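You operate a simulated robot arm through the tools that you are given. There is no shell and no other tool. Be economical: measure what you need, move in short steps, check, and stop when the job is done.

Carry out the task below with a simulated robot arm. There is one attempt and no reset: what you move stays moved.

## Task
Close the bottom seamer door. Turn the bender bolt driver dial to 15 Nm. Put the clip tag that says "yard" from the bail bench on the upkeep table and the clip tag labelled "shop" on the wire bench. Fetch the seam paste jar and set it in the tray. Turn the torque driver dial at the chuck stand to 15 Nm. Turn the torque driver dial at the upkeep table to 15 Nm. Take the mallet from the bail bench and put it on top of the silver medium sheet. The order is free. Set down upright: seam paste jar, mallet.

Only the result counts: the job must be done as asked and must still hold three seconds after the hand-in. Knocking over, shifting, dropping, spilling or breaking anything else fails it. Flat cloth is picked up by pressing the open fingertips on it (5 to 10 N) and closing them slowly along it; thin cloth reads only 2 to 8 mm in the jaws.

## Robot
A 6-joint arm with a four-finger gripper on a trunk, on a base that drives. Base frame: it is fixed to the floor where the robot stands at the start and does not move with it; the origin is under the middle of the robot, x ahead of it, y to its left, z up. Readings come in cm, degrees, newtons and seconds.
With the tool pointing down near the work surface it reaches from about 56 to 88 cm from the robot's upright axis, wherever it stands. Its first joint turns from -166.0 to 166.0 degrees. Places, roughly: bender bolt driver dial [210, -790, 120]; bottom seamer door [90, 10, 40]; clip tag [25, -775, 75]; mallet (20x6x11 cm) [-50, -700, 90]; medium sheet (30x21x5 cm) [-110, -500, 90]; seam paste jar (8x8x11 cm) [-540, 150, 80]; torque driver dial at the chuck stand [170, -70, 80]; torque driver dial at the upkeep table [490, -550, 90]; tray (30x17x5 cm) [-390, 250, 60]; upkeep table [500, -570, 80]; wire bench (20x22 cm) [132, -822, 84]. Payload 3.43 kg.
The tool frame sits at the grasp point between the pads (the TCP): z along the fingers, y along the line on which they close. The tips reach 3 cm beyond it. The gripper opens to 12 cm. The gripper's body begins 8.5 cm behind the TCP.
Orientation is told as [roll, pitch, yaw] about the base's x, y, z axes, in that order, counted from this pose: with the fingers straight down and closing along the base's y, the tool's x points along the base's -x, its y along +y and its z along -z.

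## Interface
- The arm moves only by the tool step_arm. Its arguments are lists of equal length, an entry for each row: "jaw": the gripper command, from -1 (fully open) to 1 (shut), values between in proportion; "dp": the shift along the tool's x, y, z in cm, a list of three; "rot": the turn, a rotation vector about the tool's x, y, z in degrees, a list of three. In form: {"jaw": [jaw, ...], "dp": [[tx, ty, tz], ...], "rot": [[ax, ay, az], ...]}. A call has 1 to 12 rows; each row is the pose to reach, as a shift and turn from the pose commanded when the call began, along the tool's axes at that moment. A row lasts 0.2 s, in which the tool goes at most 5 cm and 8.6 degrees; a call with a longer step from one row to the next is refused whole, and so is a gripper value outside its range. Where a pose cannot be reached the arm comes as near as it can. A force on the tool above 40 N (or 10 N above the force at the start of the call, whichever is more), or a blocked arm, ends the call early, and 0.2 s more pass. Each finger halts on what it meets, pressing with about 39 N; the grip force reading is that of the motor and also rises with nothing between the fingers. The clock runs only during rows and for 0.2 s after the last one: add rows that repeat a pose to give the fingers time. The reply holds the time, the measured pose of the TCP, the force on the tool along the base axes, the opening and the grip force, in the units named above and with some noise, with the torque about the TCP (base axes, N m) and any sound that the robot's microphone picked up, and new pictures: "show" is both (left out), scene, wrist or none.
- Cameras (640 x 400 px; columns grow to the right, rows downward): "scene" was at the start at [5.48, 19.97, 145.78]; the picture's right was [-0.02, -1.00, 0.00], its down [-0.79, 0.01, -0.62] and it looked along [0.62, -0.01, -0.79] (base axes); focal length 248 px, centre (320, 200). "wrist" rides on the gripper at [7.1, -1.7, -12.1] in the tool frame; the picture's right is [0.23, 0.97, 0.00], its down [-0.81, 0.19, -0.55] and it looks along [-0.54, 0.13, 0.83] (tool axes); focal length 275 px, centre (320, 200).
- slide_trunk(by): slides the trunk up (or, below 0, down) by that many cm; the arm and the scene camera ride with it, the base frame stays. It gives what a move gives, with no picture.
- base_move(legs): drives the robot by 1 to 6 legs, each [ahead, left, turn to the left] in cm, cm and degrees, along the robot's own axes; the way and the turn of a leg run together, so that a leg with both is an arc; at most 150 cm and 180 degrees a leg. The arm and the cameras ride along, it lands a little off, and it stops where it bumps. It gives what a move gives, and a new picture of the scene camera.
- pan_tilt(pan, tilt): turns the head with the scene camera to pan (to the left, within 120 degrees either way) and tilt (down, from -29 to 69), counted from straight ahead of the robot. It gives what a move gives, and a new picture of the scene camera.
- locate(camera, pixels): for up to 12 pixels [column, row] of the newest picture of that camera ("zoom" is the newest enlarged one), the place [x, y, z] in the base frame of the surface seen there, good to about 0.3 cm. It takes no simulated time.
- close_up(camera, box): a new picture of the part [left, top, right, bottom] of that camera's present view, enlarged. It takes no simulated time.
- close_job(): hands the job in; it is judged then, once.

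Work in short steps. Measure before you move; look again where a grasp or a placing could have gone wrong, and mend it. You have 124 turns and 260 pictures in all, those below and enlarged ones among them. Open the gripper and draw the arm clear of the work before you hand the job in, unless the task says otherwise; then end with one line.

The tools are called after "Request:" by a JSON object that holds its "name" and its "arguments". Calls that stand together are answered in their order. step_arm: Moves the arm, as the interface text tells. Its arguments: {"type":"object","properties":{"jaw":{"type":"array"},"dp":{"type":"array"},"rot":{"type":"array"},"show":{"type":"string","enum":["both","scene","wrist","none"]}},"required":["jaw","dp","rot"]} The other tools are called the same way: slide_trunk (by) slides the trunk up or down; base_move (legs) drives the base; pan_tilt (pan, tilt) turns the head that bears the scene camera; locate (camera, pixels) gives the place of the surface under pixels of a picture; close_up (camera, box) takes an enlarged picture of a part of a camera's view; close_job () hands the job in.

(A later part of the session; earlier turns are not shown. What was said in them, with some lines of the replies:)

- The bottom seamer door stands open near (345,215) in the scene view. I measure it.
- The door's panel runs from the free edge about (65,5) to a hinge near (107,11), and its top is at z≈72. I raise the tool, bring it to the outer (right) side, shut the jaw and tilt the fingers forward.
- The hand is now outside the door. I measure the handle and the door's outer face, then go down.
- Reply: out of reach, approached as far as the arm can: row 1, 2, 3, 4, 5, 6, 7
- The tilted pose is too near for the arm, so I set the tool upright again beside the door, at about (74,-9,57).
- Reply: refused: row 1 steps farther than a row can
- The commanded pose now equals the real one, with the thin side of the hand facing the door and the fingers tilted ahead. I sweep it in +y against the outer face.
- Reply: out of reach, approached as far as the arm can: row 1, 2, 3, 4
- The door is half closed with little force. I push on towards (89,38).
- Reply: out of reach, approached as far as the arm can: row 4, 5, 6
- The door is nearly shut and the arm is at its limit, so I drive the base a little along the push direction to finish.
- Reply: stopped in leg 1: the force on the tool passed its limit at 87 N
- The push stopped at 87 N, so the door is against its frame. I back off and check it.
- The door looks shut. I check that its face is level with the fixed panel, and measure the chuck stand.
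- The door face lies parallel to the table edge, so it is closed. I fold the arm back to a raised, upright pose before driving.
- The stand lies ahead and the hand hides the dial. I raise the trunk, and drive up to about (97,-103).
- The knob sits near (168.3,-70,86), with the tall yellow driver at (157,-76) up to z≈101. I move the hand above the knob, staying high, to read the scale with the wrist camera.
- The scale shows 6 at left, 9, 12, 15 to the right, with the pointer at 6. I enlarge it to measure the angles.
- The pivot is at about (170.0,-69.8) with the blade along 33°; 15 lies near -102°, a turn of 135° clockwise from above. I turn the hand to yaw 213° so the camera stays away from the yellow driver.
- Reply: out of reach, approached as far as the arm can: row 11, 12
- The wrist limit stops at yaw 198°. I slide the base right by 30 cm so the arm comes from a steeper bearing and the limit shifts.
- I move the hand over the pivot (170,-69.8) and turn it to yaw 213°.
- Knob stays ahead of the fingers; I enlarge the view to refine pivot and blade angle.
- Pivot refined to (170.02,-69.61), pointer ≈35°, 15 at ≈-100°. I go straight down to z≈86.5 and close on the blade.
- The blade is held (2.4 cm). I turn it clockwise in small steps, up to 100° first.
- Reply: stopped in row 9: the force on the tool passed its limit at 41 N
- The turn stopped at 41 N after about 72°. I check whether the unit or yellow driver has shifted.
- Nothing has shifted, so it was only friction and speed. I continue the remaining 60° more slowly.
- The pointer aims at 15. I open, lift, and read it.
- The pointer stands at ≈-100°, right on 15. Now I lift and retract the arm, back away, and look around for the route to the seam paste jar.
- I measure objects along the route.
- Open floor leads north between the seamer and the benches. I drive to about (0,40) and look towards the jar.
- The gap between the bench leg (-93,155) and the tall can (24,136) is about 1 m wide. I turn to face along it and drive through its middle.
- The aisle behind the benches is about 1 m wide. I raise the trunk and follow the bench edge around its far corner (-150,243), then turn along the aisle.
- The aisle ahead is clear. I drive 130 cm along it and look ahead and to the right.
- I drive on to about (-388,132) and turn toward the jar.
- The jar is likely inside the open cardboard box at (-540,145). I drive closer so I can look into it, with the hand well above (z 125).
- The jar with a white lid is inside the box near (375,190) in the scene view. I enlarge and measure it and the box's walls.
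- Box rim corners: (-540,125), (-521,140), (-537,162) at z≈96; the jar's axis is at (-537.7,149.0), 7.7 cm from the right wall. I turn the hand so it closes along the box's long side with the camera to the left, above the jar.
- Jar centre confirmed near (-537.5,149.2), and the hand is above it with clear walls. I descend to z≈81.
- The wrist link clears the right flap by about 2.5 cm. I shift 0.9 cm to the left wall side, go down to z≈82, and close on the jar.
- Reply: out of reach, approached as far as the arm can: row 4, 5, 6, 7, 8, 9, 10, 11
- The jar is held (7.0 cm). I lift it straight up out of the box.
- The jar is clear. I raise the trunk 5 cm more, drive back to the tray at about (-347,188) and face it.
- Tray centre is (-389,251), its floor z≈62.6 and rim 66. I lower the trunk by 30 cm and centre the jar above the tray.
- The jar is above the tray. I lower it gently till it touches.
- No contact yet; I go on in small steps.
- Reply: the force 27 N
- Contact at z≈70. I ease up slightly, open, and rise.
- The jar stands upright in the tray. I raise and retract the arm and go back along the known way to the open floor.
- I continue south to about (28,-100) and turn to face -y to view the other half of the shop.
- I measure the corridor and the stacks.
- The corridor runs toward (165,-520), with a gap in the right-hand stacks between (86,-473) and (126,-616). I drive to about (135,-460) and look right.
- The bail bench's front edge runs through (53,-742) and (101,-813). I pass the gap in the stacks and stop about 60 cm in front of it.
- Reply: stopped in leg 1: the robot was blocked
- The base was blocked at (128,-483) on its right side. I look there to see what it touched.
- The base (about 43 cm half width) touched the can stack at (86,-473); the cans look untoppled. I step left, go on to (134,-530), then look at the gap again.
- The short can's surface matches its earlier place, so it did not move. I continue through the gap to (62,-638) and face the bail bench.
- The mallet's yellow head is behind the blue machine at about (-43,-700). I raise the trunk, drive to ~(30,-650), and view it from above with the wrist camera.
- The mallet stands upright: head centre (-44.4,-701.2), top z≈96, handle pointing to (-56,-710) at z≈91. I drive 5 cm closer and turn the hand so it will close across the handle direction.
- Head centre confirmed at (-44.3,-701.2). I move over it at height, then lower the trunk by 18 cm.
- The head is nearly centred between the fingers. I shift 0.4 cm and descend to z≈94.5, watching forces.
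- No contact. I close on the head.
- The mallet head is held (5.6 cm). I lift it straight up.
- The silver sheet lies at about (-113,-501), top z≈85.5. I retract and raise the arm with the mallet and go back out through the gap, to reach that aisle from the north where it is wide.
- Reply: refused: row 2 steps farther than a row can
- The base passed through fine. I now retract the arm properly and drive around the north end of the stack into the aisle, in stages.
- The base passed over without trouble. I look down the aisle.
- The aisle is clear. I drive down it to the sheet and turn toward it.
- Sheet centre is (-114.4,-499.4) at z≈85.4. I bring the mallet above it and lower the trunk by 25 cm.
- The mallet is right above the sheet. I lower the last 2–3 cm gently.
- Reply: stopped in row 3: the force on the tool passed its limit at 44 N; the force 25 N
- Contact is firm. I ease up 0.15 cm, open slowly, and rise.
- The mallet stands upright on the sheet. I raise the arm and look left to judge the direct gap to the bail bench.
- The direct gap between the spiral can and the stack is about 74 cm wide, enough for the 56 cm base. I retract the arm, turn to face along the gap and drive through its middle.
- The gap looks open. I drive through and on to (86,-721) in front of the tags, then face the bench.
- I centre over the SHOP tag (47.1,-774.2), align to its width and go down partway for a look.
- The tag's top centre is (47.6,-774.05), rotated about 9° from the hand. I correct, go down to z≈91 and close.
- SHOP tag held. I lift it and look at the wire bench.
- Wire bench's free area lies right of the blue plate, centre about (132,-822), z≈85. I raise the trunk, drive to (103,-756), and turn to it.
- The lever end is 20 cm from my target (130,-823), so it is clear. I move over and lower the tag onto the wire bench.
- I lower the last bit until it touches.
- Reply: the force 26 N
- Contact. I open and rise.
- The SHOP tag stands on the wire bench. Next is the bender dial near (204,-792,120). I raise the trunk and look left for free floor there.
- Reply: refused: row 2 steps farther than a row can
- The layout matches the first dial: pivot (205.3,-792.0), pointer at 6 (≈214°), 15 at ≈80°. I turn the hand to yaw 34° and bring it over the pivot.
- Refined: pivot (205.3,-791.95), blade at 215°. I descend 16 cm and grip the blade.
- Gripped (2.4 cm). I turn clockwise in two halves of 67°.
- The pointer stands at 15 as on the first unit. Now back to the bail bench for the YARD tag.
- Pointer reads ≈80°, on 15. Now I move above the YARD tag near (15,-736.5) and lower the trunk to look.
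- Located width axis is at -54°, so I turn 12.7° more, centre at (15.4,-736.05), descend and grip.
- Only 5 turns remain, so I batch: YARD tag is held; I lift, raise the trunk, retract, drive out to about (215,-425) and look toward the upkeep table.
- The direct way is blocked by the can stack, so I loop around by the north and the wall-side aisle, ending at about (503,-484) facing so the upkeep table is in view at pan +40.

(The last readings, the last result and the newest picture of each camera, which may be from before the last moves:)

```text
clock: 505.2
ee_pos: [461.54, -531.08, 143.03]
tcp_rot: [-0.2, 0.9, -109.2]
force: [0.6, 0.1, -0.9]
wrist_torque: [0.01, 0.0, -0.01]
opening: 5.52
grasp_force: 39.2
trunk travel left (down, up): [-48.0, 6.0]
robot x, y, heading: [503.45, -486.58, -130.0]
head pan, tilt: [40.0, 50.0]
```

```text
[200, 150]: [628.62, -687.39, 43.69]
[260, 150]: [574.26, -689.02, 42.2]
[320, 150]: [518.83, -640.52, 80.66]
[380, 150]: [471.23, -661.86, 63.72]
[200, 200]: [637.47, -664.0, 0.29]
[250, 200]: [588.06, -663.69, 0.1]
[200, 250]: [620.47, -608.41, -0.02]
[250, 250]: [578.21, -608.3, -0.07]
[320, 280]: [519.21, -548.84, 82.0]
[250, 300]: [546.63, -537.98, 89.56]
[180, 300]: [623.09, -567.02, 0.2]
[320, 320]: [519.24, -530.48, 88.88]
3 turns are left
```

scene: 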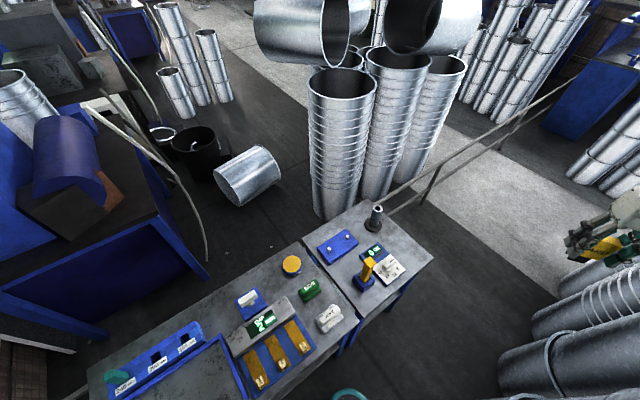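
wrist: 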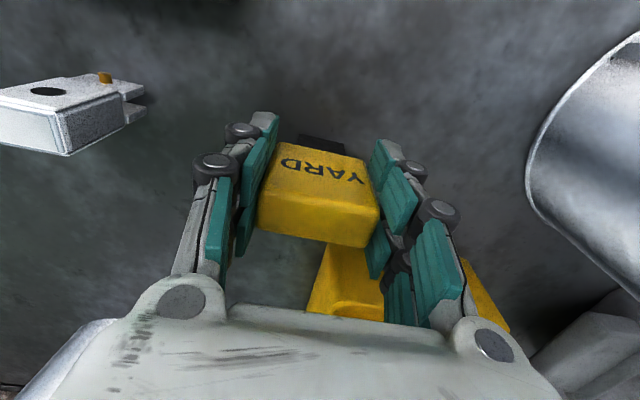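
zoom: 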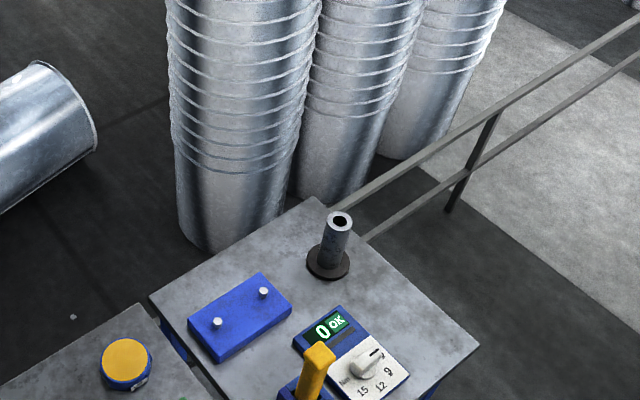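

The upkeep table and its driver are in view: dial pivot by triangulation ≈(489.2,-553.9), tall yellow driver at (500,-547), free spot for the tag ≈(481.5,-567.2). I place the YARD tag there with small final steps, release, then bring the hand above the dial and look.

Request:
{"name": "close_up", "arguments": {"camera": "scene", "box": [362, 238, 412, 283]}}

Request:
{"name": "locate", "arguments": {"camera": "scene", "pixels": [[397.6, 267.6], [394.4, 274.8], [386.8, 276.8], [388.4, 263.2], [395, 260.8], [382, 268], [369, 260], [402, 243], [405, 238], [398, 238], [366, 262], [396, 262]]}}

Request:
{"name": "step_arm", "arguments": {"jaw": [0.8, 0.8, 0.8, 0.8, 0.8, 0.8, 0.8, 0.8, 0.8], "dp": [[-3.06, 3.41, 0], [-6.11, 6.82, 0], [-9.17, 10.23, 0], [-12.22, 13.64, 0], [-15.28, 17.06, 0], [-18.33, 20.47, 0], [-21.39, 23.88, 0], [-24.44, 27.29, 0], [-27.5, 30.7, 0]], "rot": [[0, 0, 0], [0, 0, 0], [0, 0, 0], [0, 0, 0], [0, 0, 0], [0, 0, 0], [0, 0, 0], [0, 0, 0], [0, 0, 0]], "show": "none"}}

Request:
{"name": "slide_trunk", "arguments": {"by": -28}}

Request:
{"name": "step_arm", "arguments": {"jaw": [0.8, 0.8, 0.8, 0.8, 0.8, 0.8, 0.8, 0.8, 0.8, 0.8, 0.8], "dp": [[0, 0, 4.8], [0, 0, 9.6], [0, 0, 14.4], [0, 0, 19.2], [0, 0, 23], [0, 0, 25.5], [0, 0, 26.4], [0, 0, 26.8], [0, 0, 27.1], [0, 0, 27.3], [0, 0, 27.5]], "rot": [[0, 0, 0], [0, 0, 0], [0, 0, 0], [0, 0, 0], [0, 0, 0], [0, 0, 0], [0, 0, 0], [0, 0, 0], [0, 0, 0], [0, 0, 0], [0, 0, 0]], "show": "wrist"}}

Request:
{"name": "step_arm", "arguments": {"jaw": [0.6, 0.3, 0, -0.2, -0.2, -0.2, -0.2, -0.2, -0.2, -0.2, -0.2], "dp": [[0, 0, -0.1], [0, 0, -0.1], [0, 0, -0.1], [0, 0, -0.1], [0, 0, -0.1], [0, 0, -4], [0, 0, -8.5], [0, 0, -13], [0, 0, -18], [0, 0, -23], [0, 0, -27]], "rot": [[0, 0, 0], [0, 0, 0], [0, 0, 0], [0, 0, 0], [0, 0, 0], [0, 0, 0], [0, 0, 0], [0, 0, 0], [0, 0, 0], [0, 0, 0], [0, 0, 0]], "show": "both"}}

Request:
{"name": "step_arm", "arguments": {"jaw": [-0.2, -0.2, -0.2, -0.2, -0.2, -0.2, -0.2, -0.2, -0.2, -0.2, -0.2, -0.2], "dp": [[1.26, 0.24, 0], [2.52, 0.48, 0], [3.78, 0.73, 0], [5.03, 0.97, 0], [6.29, 1.21, 0], [7.55, 1.45, 0], [8.81, 1.69, 0], [10.07, 1.93, 0], [11.33, 2.18, 0], [12.58, 2.42, 0], [13.84, 2.66, 0], [15.1, 2.9, 0]], "rot": [[0, 0, -8.5], [0, 0, -17], [0, 0, -25.5], [0, 0, -34], [0, 0, -42.5], [0, 0, -51], [0, 0, -59.5], [0, 0, -68], [0, 0, -76.5], [0, 0, -85], [0, 0, -93.5], [0, 0, -102]], "show": "none"}}

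Request:
{"name": "step_arm", "arguments": {"jaw": [-0.2, -0.2, -0.2, -0.2, -0.2, -0.2, -0.2, -0.2, -0.2], "dp": [[0, 0, 0], [0, 0, 0], [0, 0, 0], [0, 0, 0], [0, 0, 0], [0, 0, 4], [0, 0, 8], [0, 0, 10], [0, 0, 10]], "rot": [[0, 0, -8.5], [0, 0, -17], [0, 0, -25.5], [0, 0, -34], [0, 0, -42.2], [0, 0, -42.2], [0, 0, -42.2], [0, 0, -42.2], [0, 0, -42.2]], "show": "both"}}

Request:
{"name": "close_up", "arguments": {"camera": "wrist", "box": [240, 40, 400, 180]}}

Request:
{"name": "locate", "arguments": {"camera": "zoom", "pixels": [[342, 32], [413, 90], [420, 182], [370, 252], [328, 110], [318, 170], [303, 245], [300, 150], [340, 150], [320, 80], [320, 200], [280, 180]]}}

```text
8.89 times, centred on (387, 260) of scene
```

zoom: 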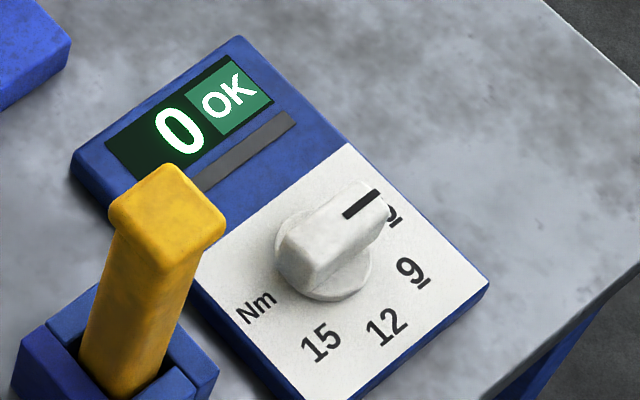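

```text
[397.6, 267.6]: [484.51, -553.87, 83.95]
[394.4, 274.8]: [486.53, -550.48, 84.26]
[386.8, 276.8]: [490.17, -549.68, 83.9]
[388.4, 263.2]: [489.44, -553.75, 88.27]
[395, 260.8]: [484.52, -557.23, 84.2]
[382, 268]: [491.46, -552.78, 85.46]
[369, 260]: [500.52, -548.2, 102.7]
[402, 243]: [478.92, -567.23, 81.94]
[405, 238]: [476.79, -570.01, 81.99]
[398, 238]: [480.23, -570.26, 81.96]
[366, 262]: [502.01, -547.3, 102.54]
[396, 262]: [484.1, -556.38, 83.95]
```

```text
clock: 507.2
ee_pos: [481.53, -567.49, 142.29]
tcp_rot: [-0.4, 0.9, -109.2]
force: [-0.1, -0.8, -1.5]
wrist_torque: [0.07, 0.0, -0.02]
opening: 5.5
grasp_force: 38.6
trunk travel left (down, up): [-48.0, 6.0]
robot x, y, heading: [502.98, -486.34, -130.2]
head pan, tilt: [40.0, 50.0]
```

```text
clock: 510.0
ee_pos: [481.52, -567.15, 114.36]
tcp_rot: [-0.3, 0.9, -109.3]
force: [-1.1, 0.3, -0.5]
wrist_torque: [-0.01, -0.01, -0.01]
opening: 5.53
grasp_force: 38.9
trunk travel left (down, up): [-20.0, 34.0]
robot x, y, heading: [502.87, -485.97, -130.2]
head pan, tilt: [40.0, 50.0]
```

```text
clock: 512.4
ee_pos: [481.67, -566.65, 87.08]
tcp_rot: [-0.3, 0.9, -109.3]
force: [3.6, -2.6, 26.8]
wrist_torque: [-0.4, -0.03, 0.03]
opening: 5.53
grasp_force: 38.1
trunk travel left (down, up): [-20.0, 34.0]
robot x, y, heading: [503.38, -486.7, -130.1]
head pan, tilt: [40.0, 50.0]
```

wrist: 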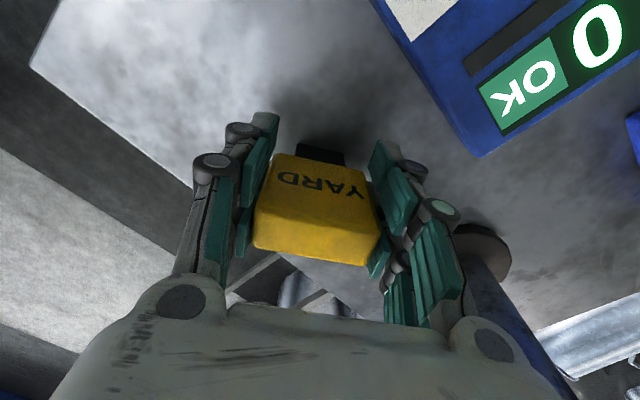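

```text
clock: 514.8
ee_pos: [481.61, -567.19, 113.92]
tcp_rot: [-0.3, 0.9, -109.2]
force: [0.7, 0.0, -0.6]
wrist_torque: [0.01, 0.0, -0.02]
opening: 7.21
grasp_force: 0.1
trunk travel left (down, up): [-20.0, 34.0]
robot x, y, heading: [503.09, -486.2, -130.4]
head pan, tilt: [40.0, 50.0]
```

scene: 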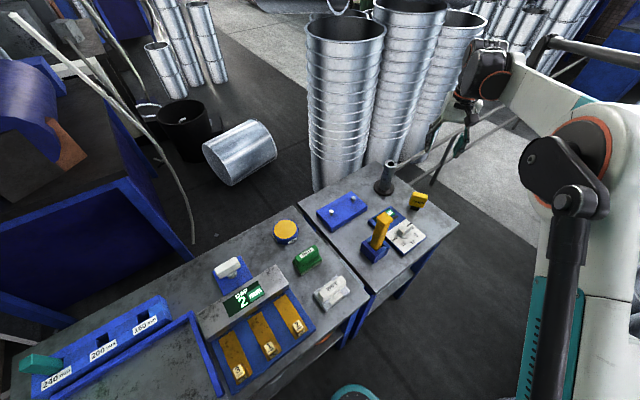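
wrist: 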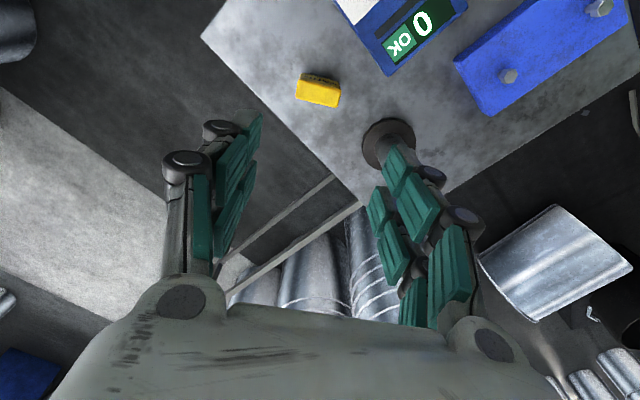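

```text
clock: 517.4
ee_pos: [489.4, -553.73, 114.02]
tcp_rot: [1.0, 0.1, -7.2]
force: [0.7, 0.5, -0.5]
wrist_torque: [-0.01, 0.0, 0.01]
opening: 7.2
grasp_force: 0.1
trunk travel left (down, up): [-20.0, 34.0]
robot x, y, heading: [502.63, -486.07, -130.2]
head pan, tilt: [40.0, 50.0]
```

```text
clock: 519.4
ee_pos: [489.29, -553.66, 104.18]
tcp_rot: [0.8, -0.6, 34.9]
force: [-0.2, -0.4, 0.1]
wrist_torque: [0.03, 0.05, 0.0]
opening: 7.2
grasp_force: 0.1
trunk travel left (down, up): [-20.0, 34.0]
robot x, y, heading: [502.86, -486.25, -130.3]
head pan, tilt: [40.0, 50.0]
```

scene: 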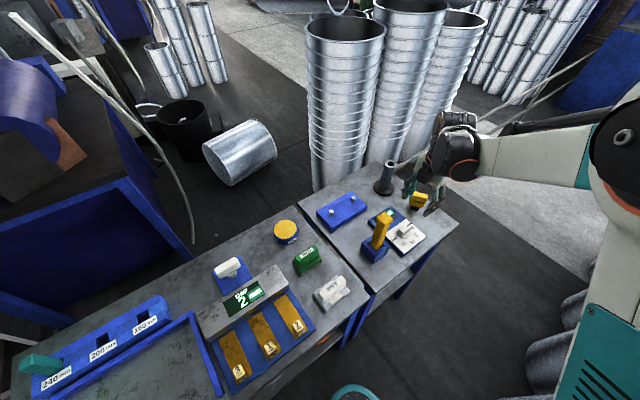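
wrist: 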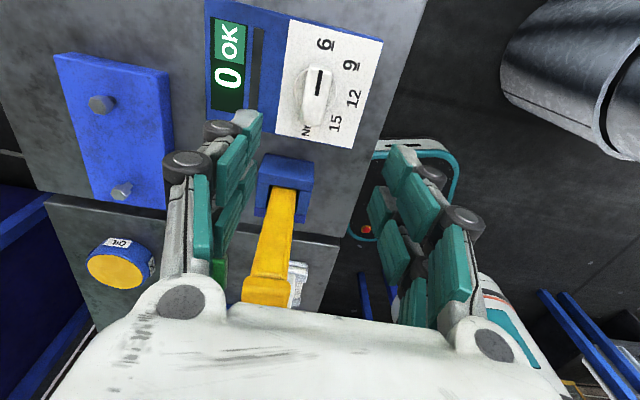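

```text
2.86 times, centred on (320, 110) of wrist
```

zoom: 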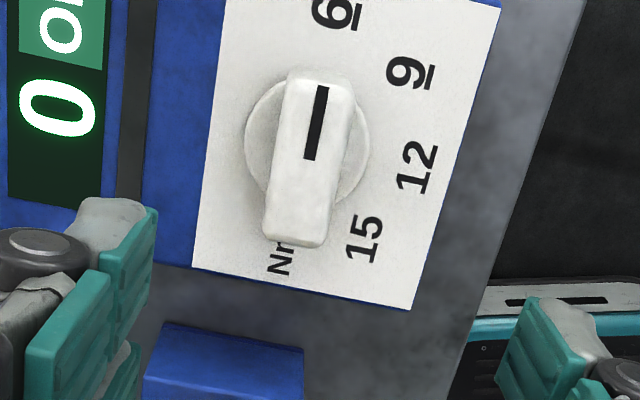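

```text
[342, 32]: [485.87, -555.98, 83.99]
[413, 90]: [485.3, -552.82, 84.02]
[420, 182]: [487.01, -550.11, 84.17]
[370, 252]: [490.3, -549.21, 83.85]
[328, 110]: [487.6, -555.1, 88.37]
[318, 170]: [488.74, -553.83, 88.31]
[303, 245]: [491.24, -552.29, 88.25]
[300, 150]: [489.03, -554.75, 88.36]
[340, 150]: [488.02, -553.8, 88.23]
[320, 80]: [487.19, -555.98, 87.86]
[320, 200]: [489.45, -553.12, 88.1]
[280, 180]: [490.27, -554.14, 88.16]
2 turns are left
```

The tag stands on the upkeep table. Dial pivot refined to (489.15,-554.1), pointer at 6, same orientation as the bender unit. I shift 0.45 cm, descend, grip, turn 134.8° in two halves, release, rise, and look.

Request:
{"name": "step_arm", "arguments": {"jaw": [-0.2, -0.2, -0.2, -0.2, 0.1, 0.3, 0.5, 0.6, 0.7, 0.8, 0.8], "dp": [[0.36, -0.3, 4.5], [0.36, -0.3, 9], [0.36, -0.3, 13], [0.36, -0.3, 15.75], [0.36, -0.3, 15.75], [0.36, -0.3, 15.75], [0.36, -0.3, 15.75], [0.36, -0.3, 15.75], [0.36, -0.3, 15.75], [0.36, -0.3, 15.75], [0.36, -0.3, 15.75]], "rot": [[0, 0, 0], [0, 0, 0], [0, 0, 0], [0, 0, 0], [0, 0, 0], [0, 0, 0], [0, 0, 0], [0, 0, 0], [0, 0, 0], [0, 0, 0], [0, 0, 0]], "show": "wrist"}}

Request:
{"name": "step_arm", "arguments": {"jaw": [0.8, 0.8, 0.8, 0.8, 0.8, 0.8, 0.8, 0.8, 0.8, 0.8, 0.8, 0.8], "dp": [[0, 0, 0], [0, 0, 0], [0, 0, 0], [0, 0, 0], [0, 0, 0], [0, 0, 0], [0, 0, 0], [0, 0, 0], [0, 0, 0], [0, 0, 0], [0, 0, 0], [0, 0, 0]], "rot": [[0, 0, 5.6], [0, 0, 11.2], [0, 0, 16.8], [0, 0, 22.4], [0, 0, 28], [0, 0, 33.6], [0, 0, 39.2], [0, 0, 44.8], [0, 0, 50.4], [0, 0, 56], [0, 0, 61.7], [0, 0, 67.4]], "show": "none"}}

Request:
{"name": "step_arm", "arguments": {"jaw": [0.8, 0.8, 0.8, 0.8, 0.8, 0.8, 0.8, 0.8, 0.8, 0.8, 0.8, 0.8], "dp": [[0, 0, 0], [0, 0, 0], [0, 0, 0], [0, 0, 0], [0, 0, 0], [0, 0, 0], [0, 0, 0], [0, 0, 0], [0, 0, 0], [0, 0, 0], [0, 0, 0], [0, 0, 0]], "rot": [[0, 0, 5.6], [0, 0, 11.2], [0, 0, 16.8], [0, 0, 22.4], [0, 0, 28], [0, 0, 33.6], [0, 0, 39.2], [0, 0, 44.8], [0, 0, 50.4], [0, 0, 56], [0, 0, 61.7], [0, 0, 67.4]], "show": "none"}}

Request:
{"name": "step_arm", "arguments": {"jaw": [0.3, -0.2, -0.2, -0.2, -0.2, -0.2, -0.2], "dp": [[0, 0, 0], [0, 0, 0], [0, 0, -4], [0, 0, -8], [0, 0, -13], [0, 0, -17], [0, 0, -17]], "rot": [[0, 0, 0], [0, 0, 0], [0, 0, 0], [0, 0, 0], [0, 0, 0], [0, 0, 0], [0, 0, 0]], "show": "both"}}

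Request:
{"name": "close_up", "arguments": {"camera": "wrist", "box": [240, 10, 410, 150]}}

Request:
{"name": "locate", "arguments": {"camera": "zoom", "pixels": [[325, 190], [313, 252], [295, 320], [340, 120], [216, 300]]}}

```text
clock: 521.8
ee_pos: [489.29, -554.24, 88.39]
tcp_rot: [0.8, -0.4, 34.9]
force: [8.1, -22.3, 5.6]
wrist_torque: [-0.83, -0.36, 0.03]
opening: 2.38
grasp_force: 45.0
trunk travel left (down, up): [-20.0, 34.0]
robot x, y, heading: [502.87, -485.99, -130.2]
head pan, tilt: [40.0, 50.0]
```

wrist: 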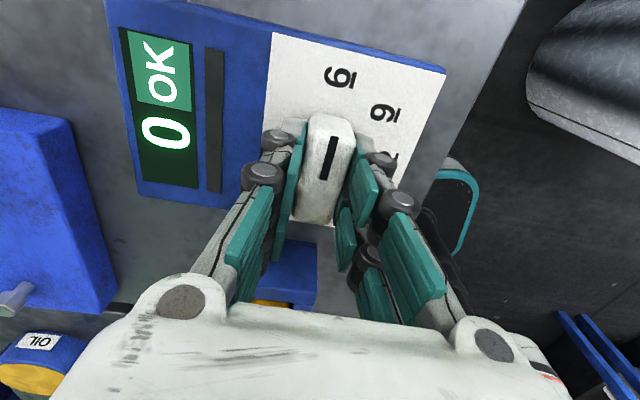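

```text
clock: 522.4
ee_pos: [489.35, -554.16, 88.51]
tcp_rot: [0.8, -0.4, 25.0]
force: [1.7, -6.8, -0.1]
wrist_torque: [-0.5, -0.32, 0.0]
opening: 2.4
grasp_force: 45.5
trunk travel left (down, up): [-20.0, 34.0]
robot x, y, heading: [502.98, -486.39, -129.9]
head pan, tilt: [40.0, 50.0]
stopped in row 3: the force on the tool passed its limit at 42 N (the readings are from after the stop); the commanded pose is now the measured one
```

```text
clock: 524.8
ee_pos: [489.31, -554.36, 88.36]
tcp_rot: [0.5, 0.4, -35.8]
force: [1.2, -7.4, -2.8]
wrist_torque: [-0.27, 0.38, 0.07]
opening: 2.4
grasp_force: 45.2
trunk travel left (down, up): [-20.0, 34.0]
robot x, y, heading: [503.41, -486.5, -130.2]
head pan, tilt: [40.0, 50.0]
stopped in row 12: the force on the tool passed its limit at 40 N (the readings are from after the stop); the commanded pose is now the measured one
```

```text
clock: 526.4
ee_pos: [489.26, -554.41, 105.48]
tcp_rot: [0.5, 0.5, -35.9]
force: [0.2, -0.1, -0.2]
wrist_torque: [0.0, -0.01, 0.02]
opening: 7.19
grasp_force: 0.0
trunk travel left (down, up): [-20.0, 34.0]
robot x, y, heading: [502.64, -486.62, -130.2]
head pan, tilt: [40.0, 50.0]
```

scene: 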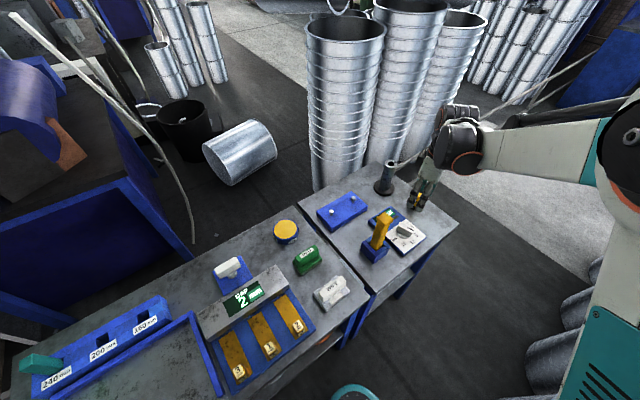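
wrist: 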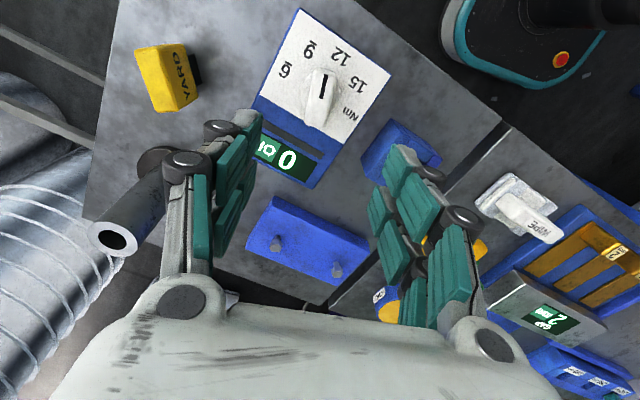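

```text
2.86 times, centred on (325, 80) of wrist
```

zoom: 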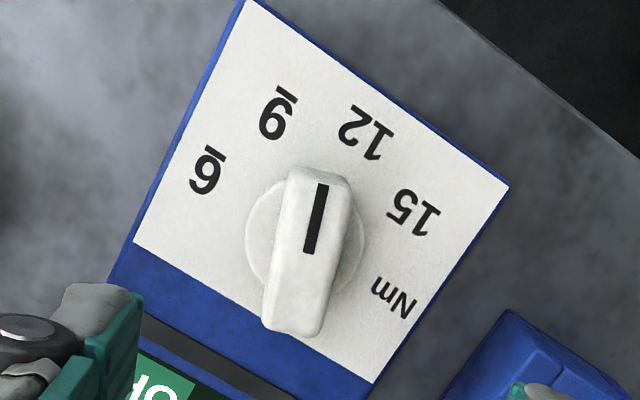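

```text
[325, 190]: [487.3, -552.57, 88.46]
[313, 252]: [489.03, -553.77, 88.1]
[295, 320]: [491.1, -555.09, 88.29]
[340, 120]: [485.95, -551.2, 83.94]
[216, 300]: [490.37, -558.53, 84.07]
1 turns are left
```

The force limit stopped the turn early: the pointer is at ≈144° with 64° left. In this last turn I regrip the blade at the same hand angle, finish the turn in small chunks, release, rise clear and hand in.

Request:
{"name": "step_arm", "arguments": {"jaw": [-0.2, -0.2, -0.2, -0.2, 0.1, 0.3, 0.5, 0.6, 0.7, 0.8, 0.8], "dp": [[-0.1, 0.05, 4.5], [-0.1, 0.05, 9], [-0.1, 0.05, 13.5], [-0.1, 0.05, 17], [-0.1, 0.05, 17], [-0.1, 0.05, 17], [-0.1, 0.05, 17], [-0.1, 0.05, 17], [-0.1, 0.05, 17], [-0.1, 0.05, 17], [-0.1, 0.05, 17]], "rot": [[0, 0, 0], [0, 0, 0], [0, 0, 0], [0, 0, 0], [0, 0, 0], [0, 0, 0], [0, 0, 0], [0, 0, 0], [0, 0, 0], [0, 0, 0], [0, 0, 0]], "show": "none"}}

Request:
{"name": "step_arm", "arguments": {"jaw": [0.8, 0.8], "dp": [[0, 0, 0], [0, 0, 0]], "rot": [[0, 0, 4.1], [0, 0, 8.2]], "show": "none"}}

Request:
{"name": "step_arm", "arguments": {"jaw": [0.8, 0.8], "dp": [[0, 0, 0], [0, 0, 0]], "rot": [[0, 0, 4.1], [0, 0, 8.2]], "show": "none"}}

Request:
{"name": "step_arm", "arguments": {"jaw": [0.8, 0.8], "dp": [[0, 0, 0], [0, 0, 0]], "rot": [[0, 0, 4.1], [0, 0, 8.2]], "show": "none"}}

Request:
{"name": "step_arm", "arguments": {"jaw": [0.8, 0.8], "dp": [[0, 0, 0], [0, 0, 0]], "rot": [[0, 0, 4.1], [0, 0, 8.2]], "show": "none"}}

Request:
{"name": "step_arm", "arguments": {"jaw": [0.8, 0.8], "dp": [[0, 0, 0], [0, 0, 0]], "rot": [[0, 0, 4.1], [0, 0, 8.2]], "show": "none"}}

Request:
{"name": "step_arm", "arguments": {"jaw": [0.8, 0.8], "dp": [[0, 0, 0], [0, 0, 0]], "rot": [[0, 0, 4.1], [0, 0, 8.2]], "show": "none"}}

Request:
{"name": "step_arm", "arguments": {"jaw": [0.8, 0.8], "dp": [[0, 0, 0], [0, 0, 0]], "rot": [[0, 0, 4.1], [0, 0, 8.2]], "show": "none"}}

Request:
{"name": "step_arm", "arguments": {"jaw": [0.8, 0.8, 0.8], "dp": [[0, 0, 0], [0, 0, 0], [0, 0, 0]], "rot": [[0, 0, 4.1], [0, 0, 8], [0, 0, 8]], "show": "none"}}

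Request:
{"name": "step_arm", "arguments": {"jaw": [0.3, -0.2, -0.2, -0.2, -0.2, -0.2, -0.2], "dp": [[0, 0, 0], [0, 0, 0], [0, 0, -4], [0, 0, -8], [0, 0, -13], [0, 0, -17], [0, 0, -21]], "rot": [[0, 0, 0], [0, 0, 0], [0, 0, 0], [0, 0, 0], [0, 0, 0], [0, 0, 0], [0, 0, 0]], "show": "none"}}

Request:
{"name": "slide_trunk", "arguments": {"by": 20}}

Request:
{"name": "close_job", "arguments": {}}

```text
clock: 528.8
ee_pos: [489.1, -554.14, 88.45]
tcp_rot: [0.4, 0.3, -35.8]
force: [-10.2, -18.6, 6.8]
wrist_torque: [-0.7, 0.44, -0.01]
opening: 2.4
grasp_force: 45.0
trunk travel left (down, up): [-20.0, 34.0]
robot x, y, heading: [503.02, -486.31, -130.3]
head pan, tilt: [40.0, 50.0]
```

```text
clock: 529.4
ee_pos: [489.2, -554.27, 88.4]
tcp_rot: [0.5, 0.4, -44.0]
force: [-13.7, -19.1, 8.4]
wrist_torque: [-1.47, -0.63, -0.01]
opening: 2.4
grasp_force: 45.3
trunk travel left (down, up): [-20.0, 34.0]
robot x, y, heading: [502.87, -486.72, -130.2]
head pan, tilt: [40.0, 50.0]
```

```text
clock: 530.0
ee_pos: [489.28, -554.11, 88.43]
tcp_rot: [0.3, 0.5, -52.1]
force: [-17.3, -20.3, 11.4]
wrist_torque: [-1.38, -0.19, -0.01]
opening: 2.4
grasp_force: 44.8
trunk travel left (down, up): [-20.0, 34.0]
robot x, y, heading: [503.23, -486.55, -130.3]
head pan, tilt: [40.0, 50.0]
```

```text
clock: 530.6
ee_pos: [489.19, -554.23, 88.45]
tcp_rot: [0.3, 0.5, -60.4]
force: [-18.9, -21.9, 11.9]
wrist_torque: [-1.31, 0.06, 0.04]
opening: 2.37
grasp_force: 45.2
trunk travel left (down, up): [-20.0, 34.0]
robot x, y, heading: [502.97, -486.19, -130.2]
head pan, tilt: [40.0, 50.0]
```

```text
clock: 531.2
ee_pos: [489.26, -554.25, 88.4]
tcp_rot: [0.3, 0.6, -68.7]
force: [-21.4, -20.4, 10.5]
wrist_torque: [-1.69, 0.16, 0.01]
opening: 2.38
grasp_force: 44.9
trunk travel left (down, up): [-20.0, 34.0]
robot x, y, heading: [503.17, -486.34, -130.2]
head pan, tilt: [40.0, 50.0]
```

```text
clock: 531.8
ee_pos: [489.18, -554.25, 88.29]
tcp_rot: [0.2, 0.6, -76.9]
force: [-22.4, -20.1, 8.5]
wrist_torque: [-1.65, 0.35, 0.02]
opening: 2.41
grasp_force: 44.9
trunk travel left (down, up): [-20.0, 34.0]
robot x, y, heading: [503.3, -486.08, -130.3]
head pan, tilt: [40.0, 50.0]
```

```text
clock: 532.4
ee_pos: [489.25, -554.2, 88.42]
tcp_rot: [0.2, 0.7, -85.0]
force: [-23.0, -17.9, 7.3]
wrist_torque: [-1.39, 0.5, 0.06]
opening: 2.42
grasp_force: 44.7
trunk travel left (down, up): [-20.0, 34.0]
robot x, y, heading: [503.48, -486.37, -130.1]
head pan, tilt: [40.0, 50.0]
```

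```text
clock: 533.0
ee_pos: [489.3, -554.09, 88.36]
tcp_rot: [-0.1, 0.7, -93.4]
force: [-23.5, -18.6, 8.2]
wrist_torque: [-0.88, 0.62, -0.03]
opening: 2.38
grasp_force: 45.1
trunk travel left (down, up): [-20.0, 34.0]
robot x, y, heading: [503.1, -486.56, -130.0]
head pan, tilt: [40.0, 50.0]
```

```text
clock: 533.8
ee_pos: [489.13, -554.17, 88.46]
tcp_rot: [-0.2, 0.6, -101.2]
force: [-27.5, -16.5, 10.7]
wrist_torque: [-0.35, 0.74, 1.82]
opening: 2.39
grasp_force: 44.7
trunk travel left (down, up): [-20.0, 34.0]
robot x, y, heading: [503.12, -486.53, -130.0]
head pan, tilt: [40.0, 50.0]
```

```text
clock: 535.4
ee_pos: [489.37, -554.38, 109.51]
tcp_rot: [0.0, 0.6, -101.2]
force: [0.0, 0.3, 0.5]
wrist_torque: [0.0, -0.03, 0.0]
opening: 7.21
grasp_force: 0.1
trunk travel left (down, up): [-20.0, 34.0]
robot x, y, heading: [502.97, -486.07, -130.3]
head pan, tilt: [40.0, 50.0]
```

```text
clock: 537.6
ee_pos: [489.36, -554.27, 129.41]
tcp_rot: [-0.2, 0.6, -101.1]
force: [-0.6, 0.2, 0.8]
wrist_torque: [0.0, 0.03, -0.01]
opening: 7.19
grasp_force: 0.1
trunk travel left (down, up): [-40.0, 14.0]
robot x, y, heading: [502.94, -486.33, -130.2]
head pan, tilt: [40.0, 50.0]
```

```text
The job is handed in.
```

I carried out every task item and handed the job in, with one not checked: I ran out of turns before I could look at the upkeep table dial, and I set it to 15 Nm from the hand's angle alone. The base also bumped a stack of cans once on the way to the bail bench; their measured position afterwards showed no shift.
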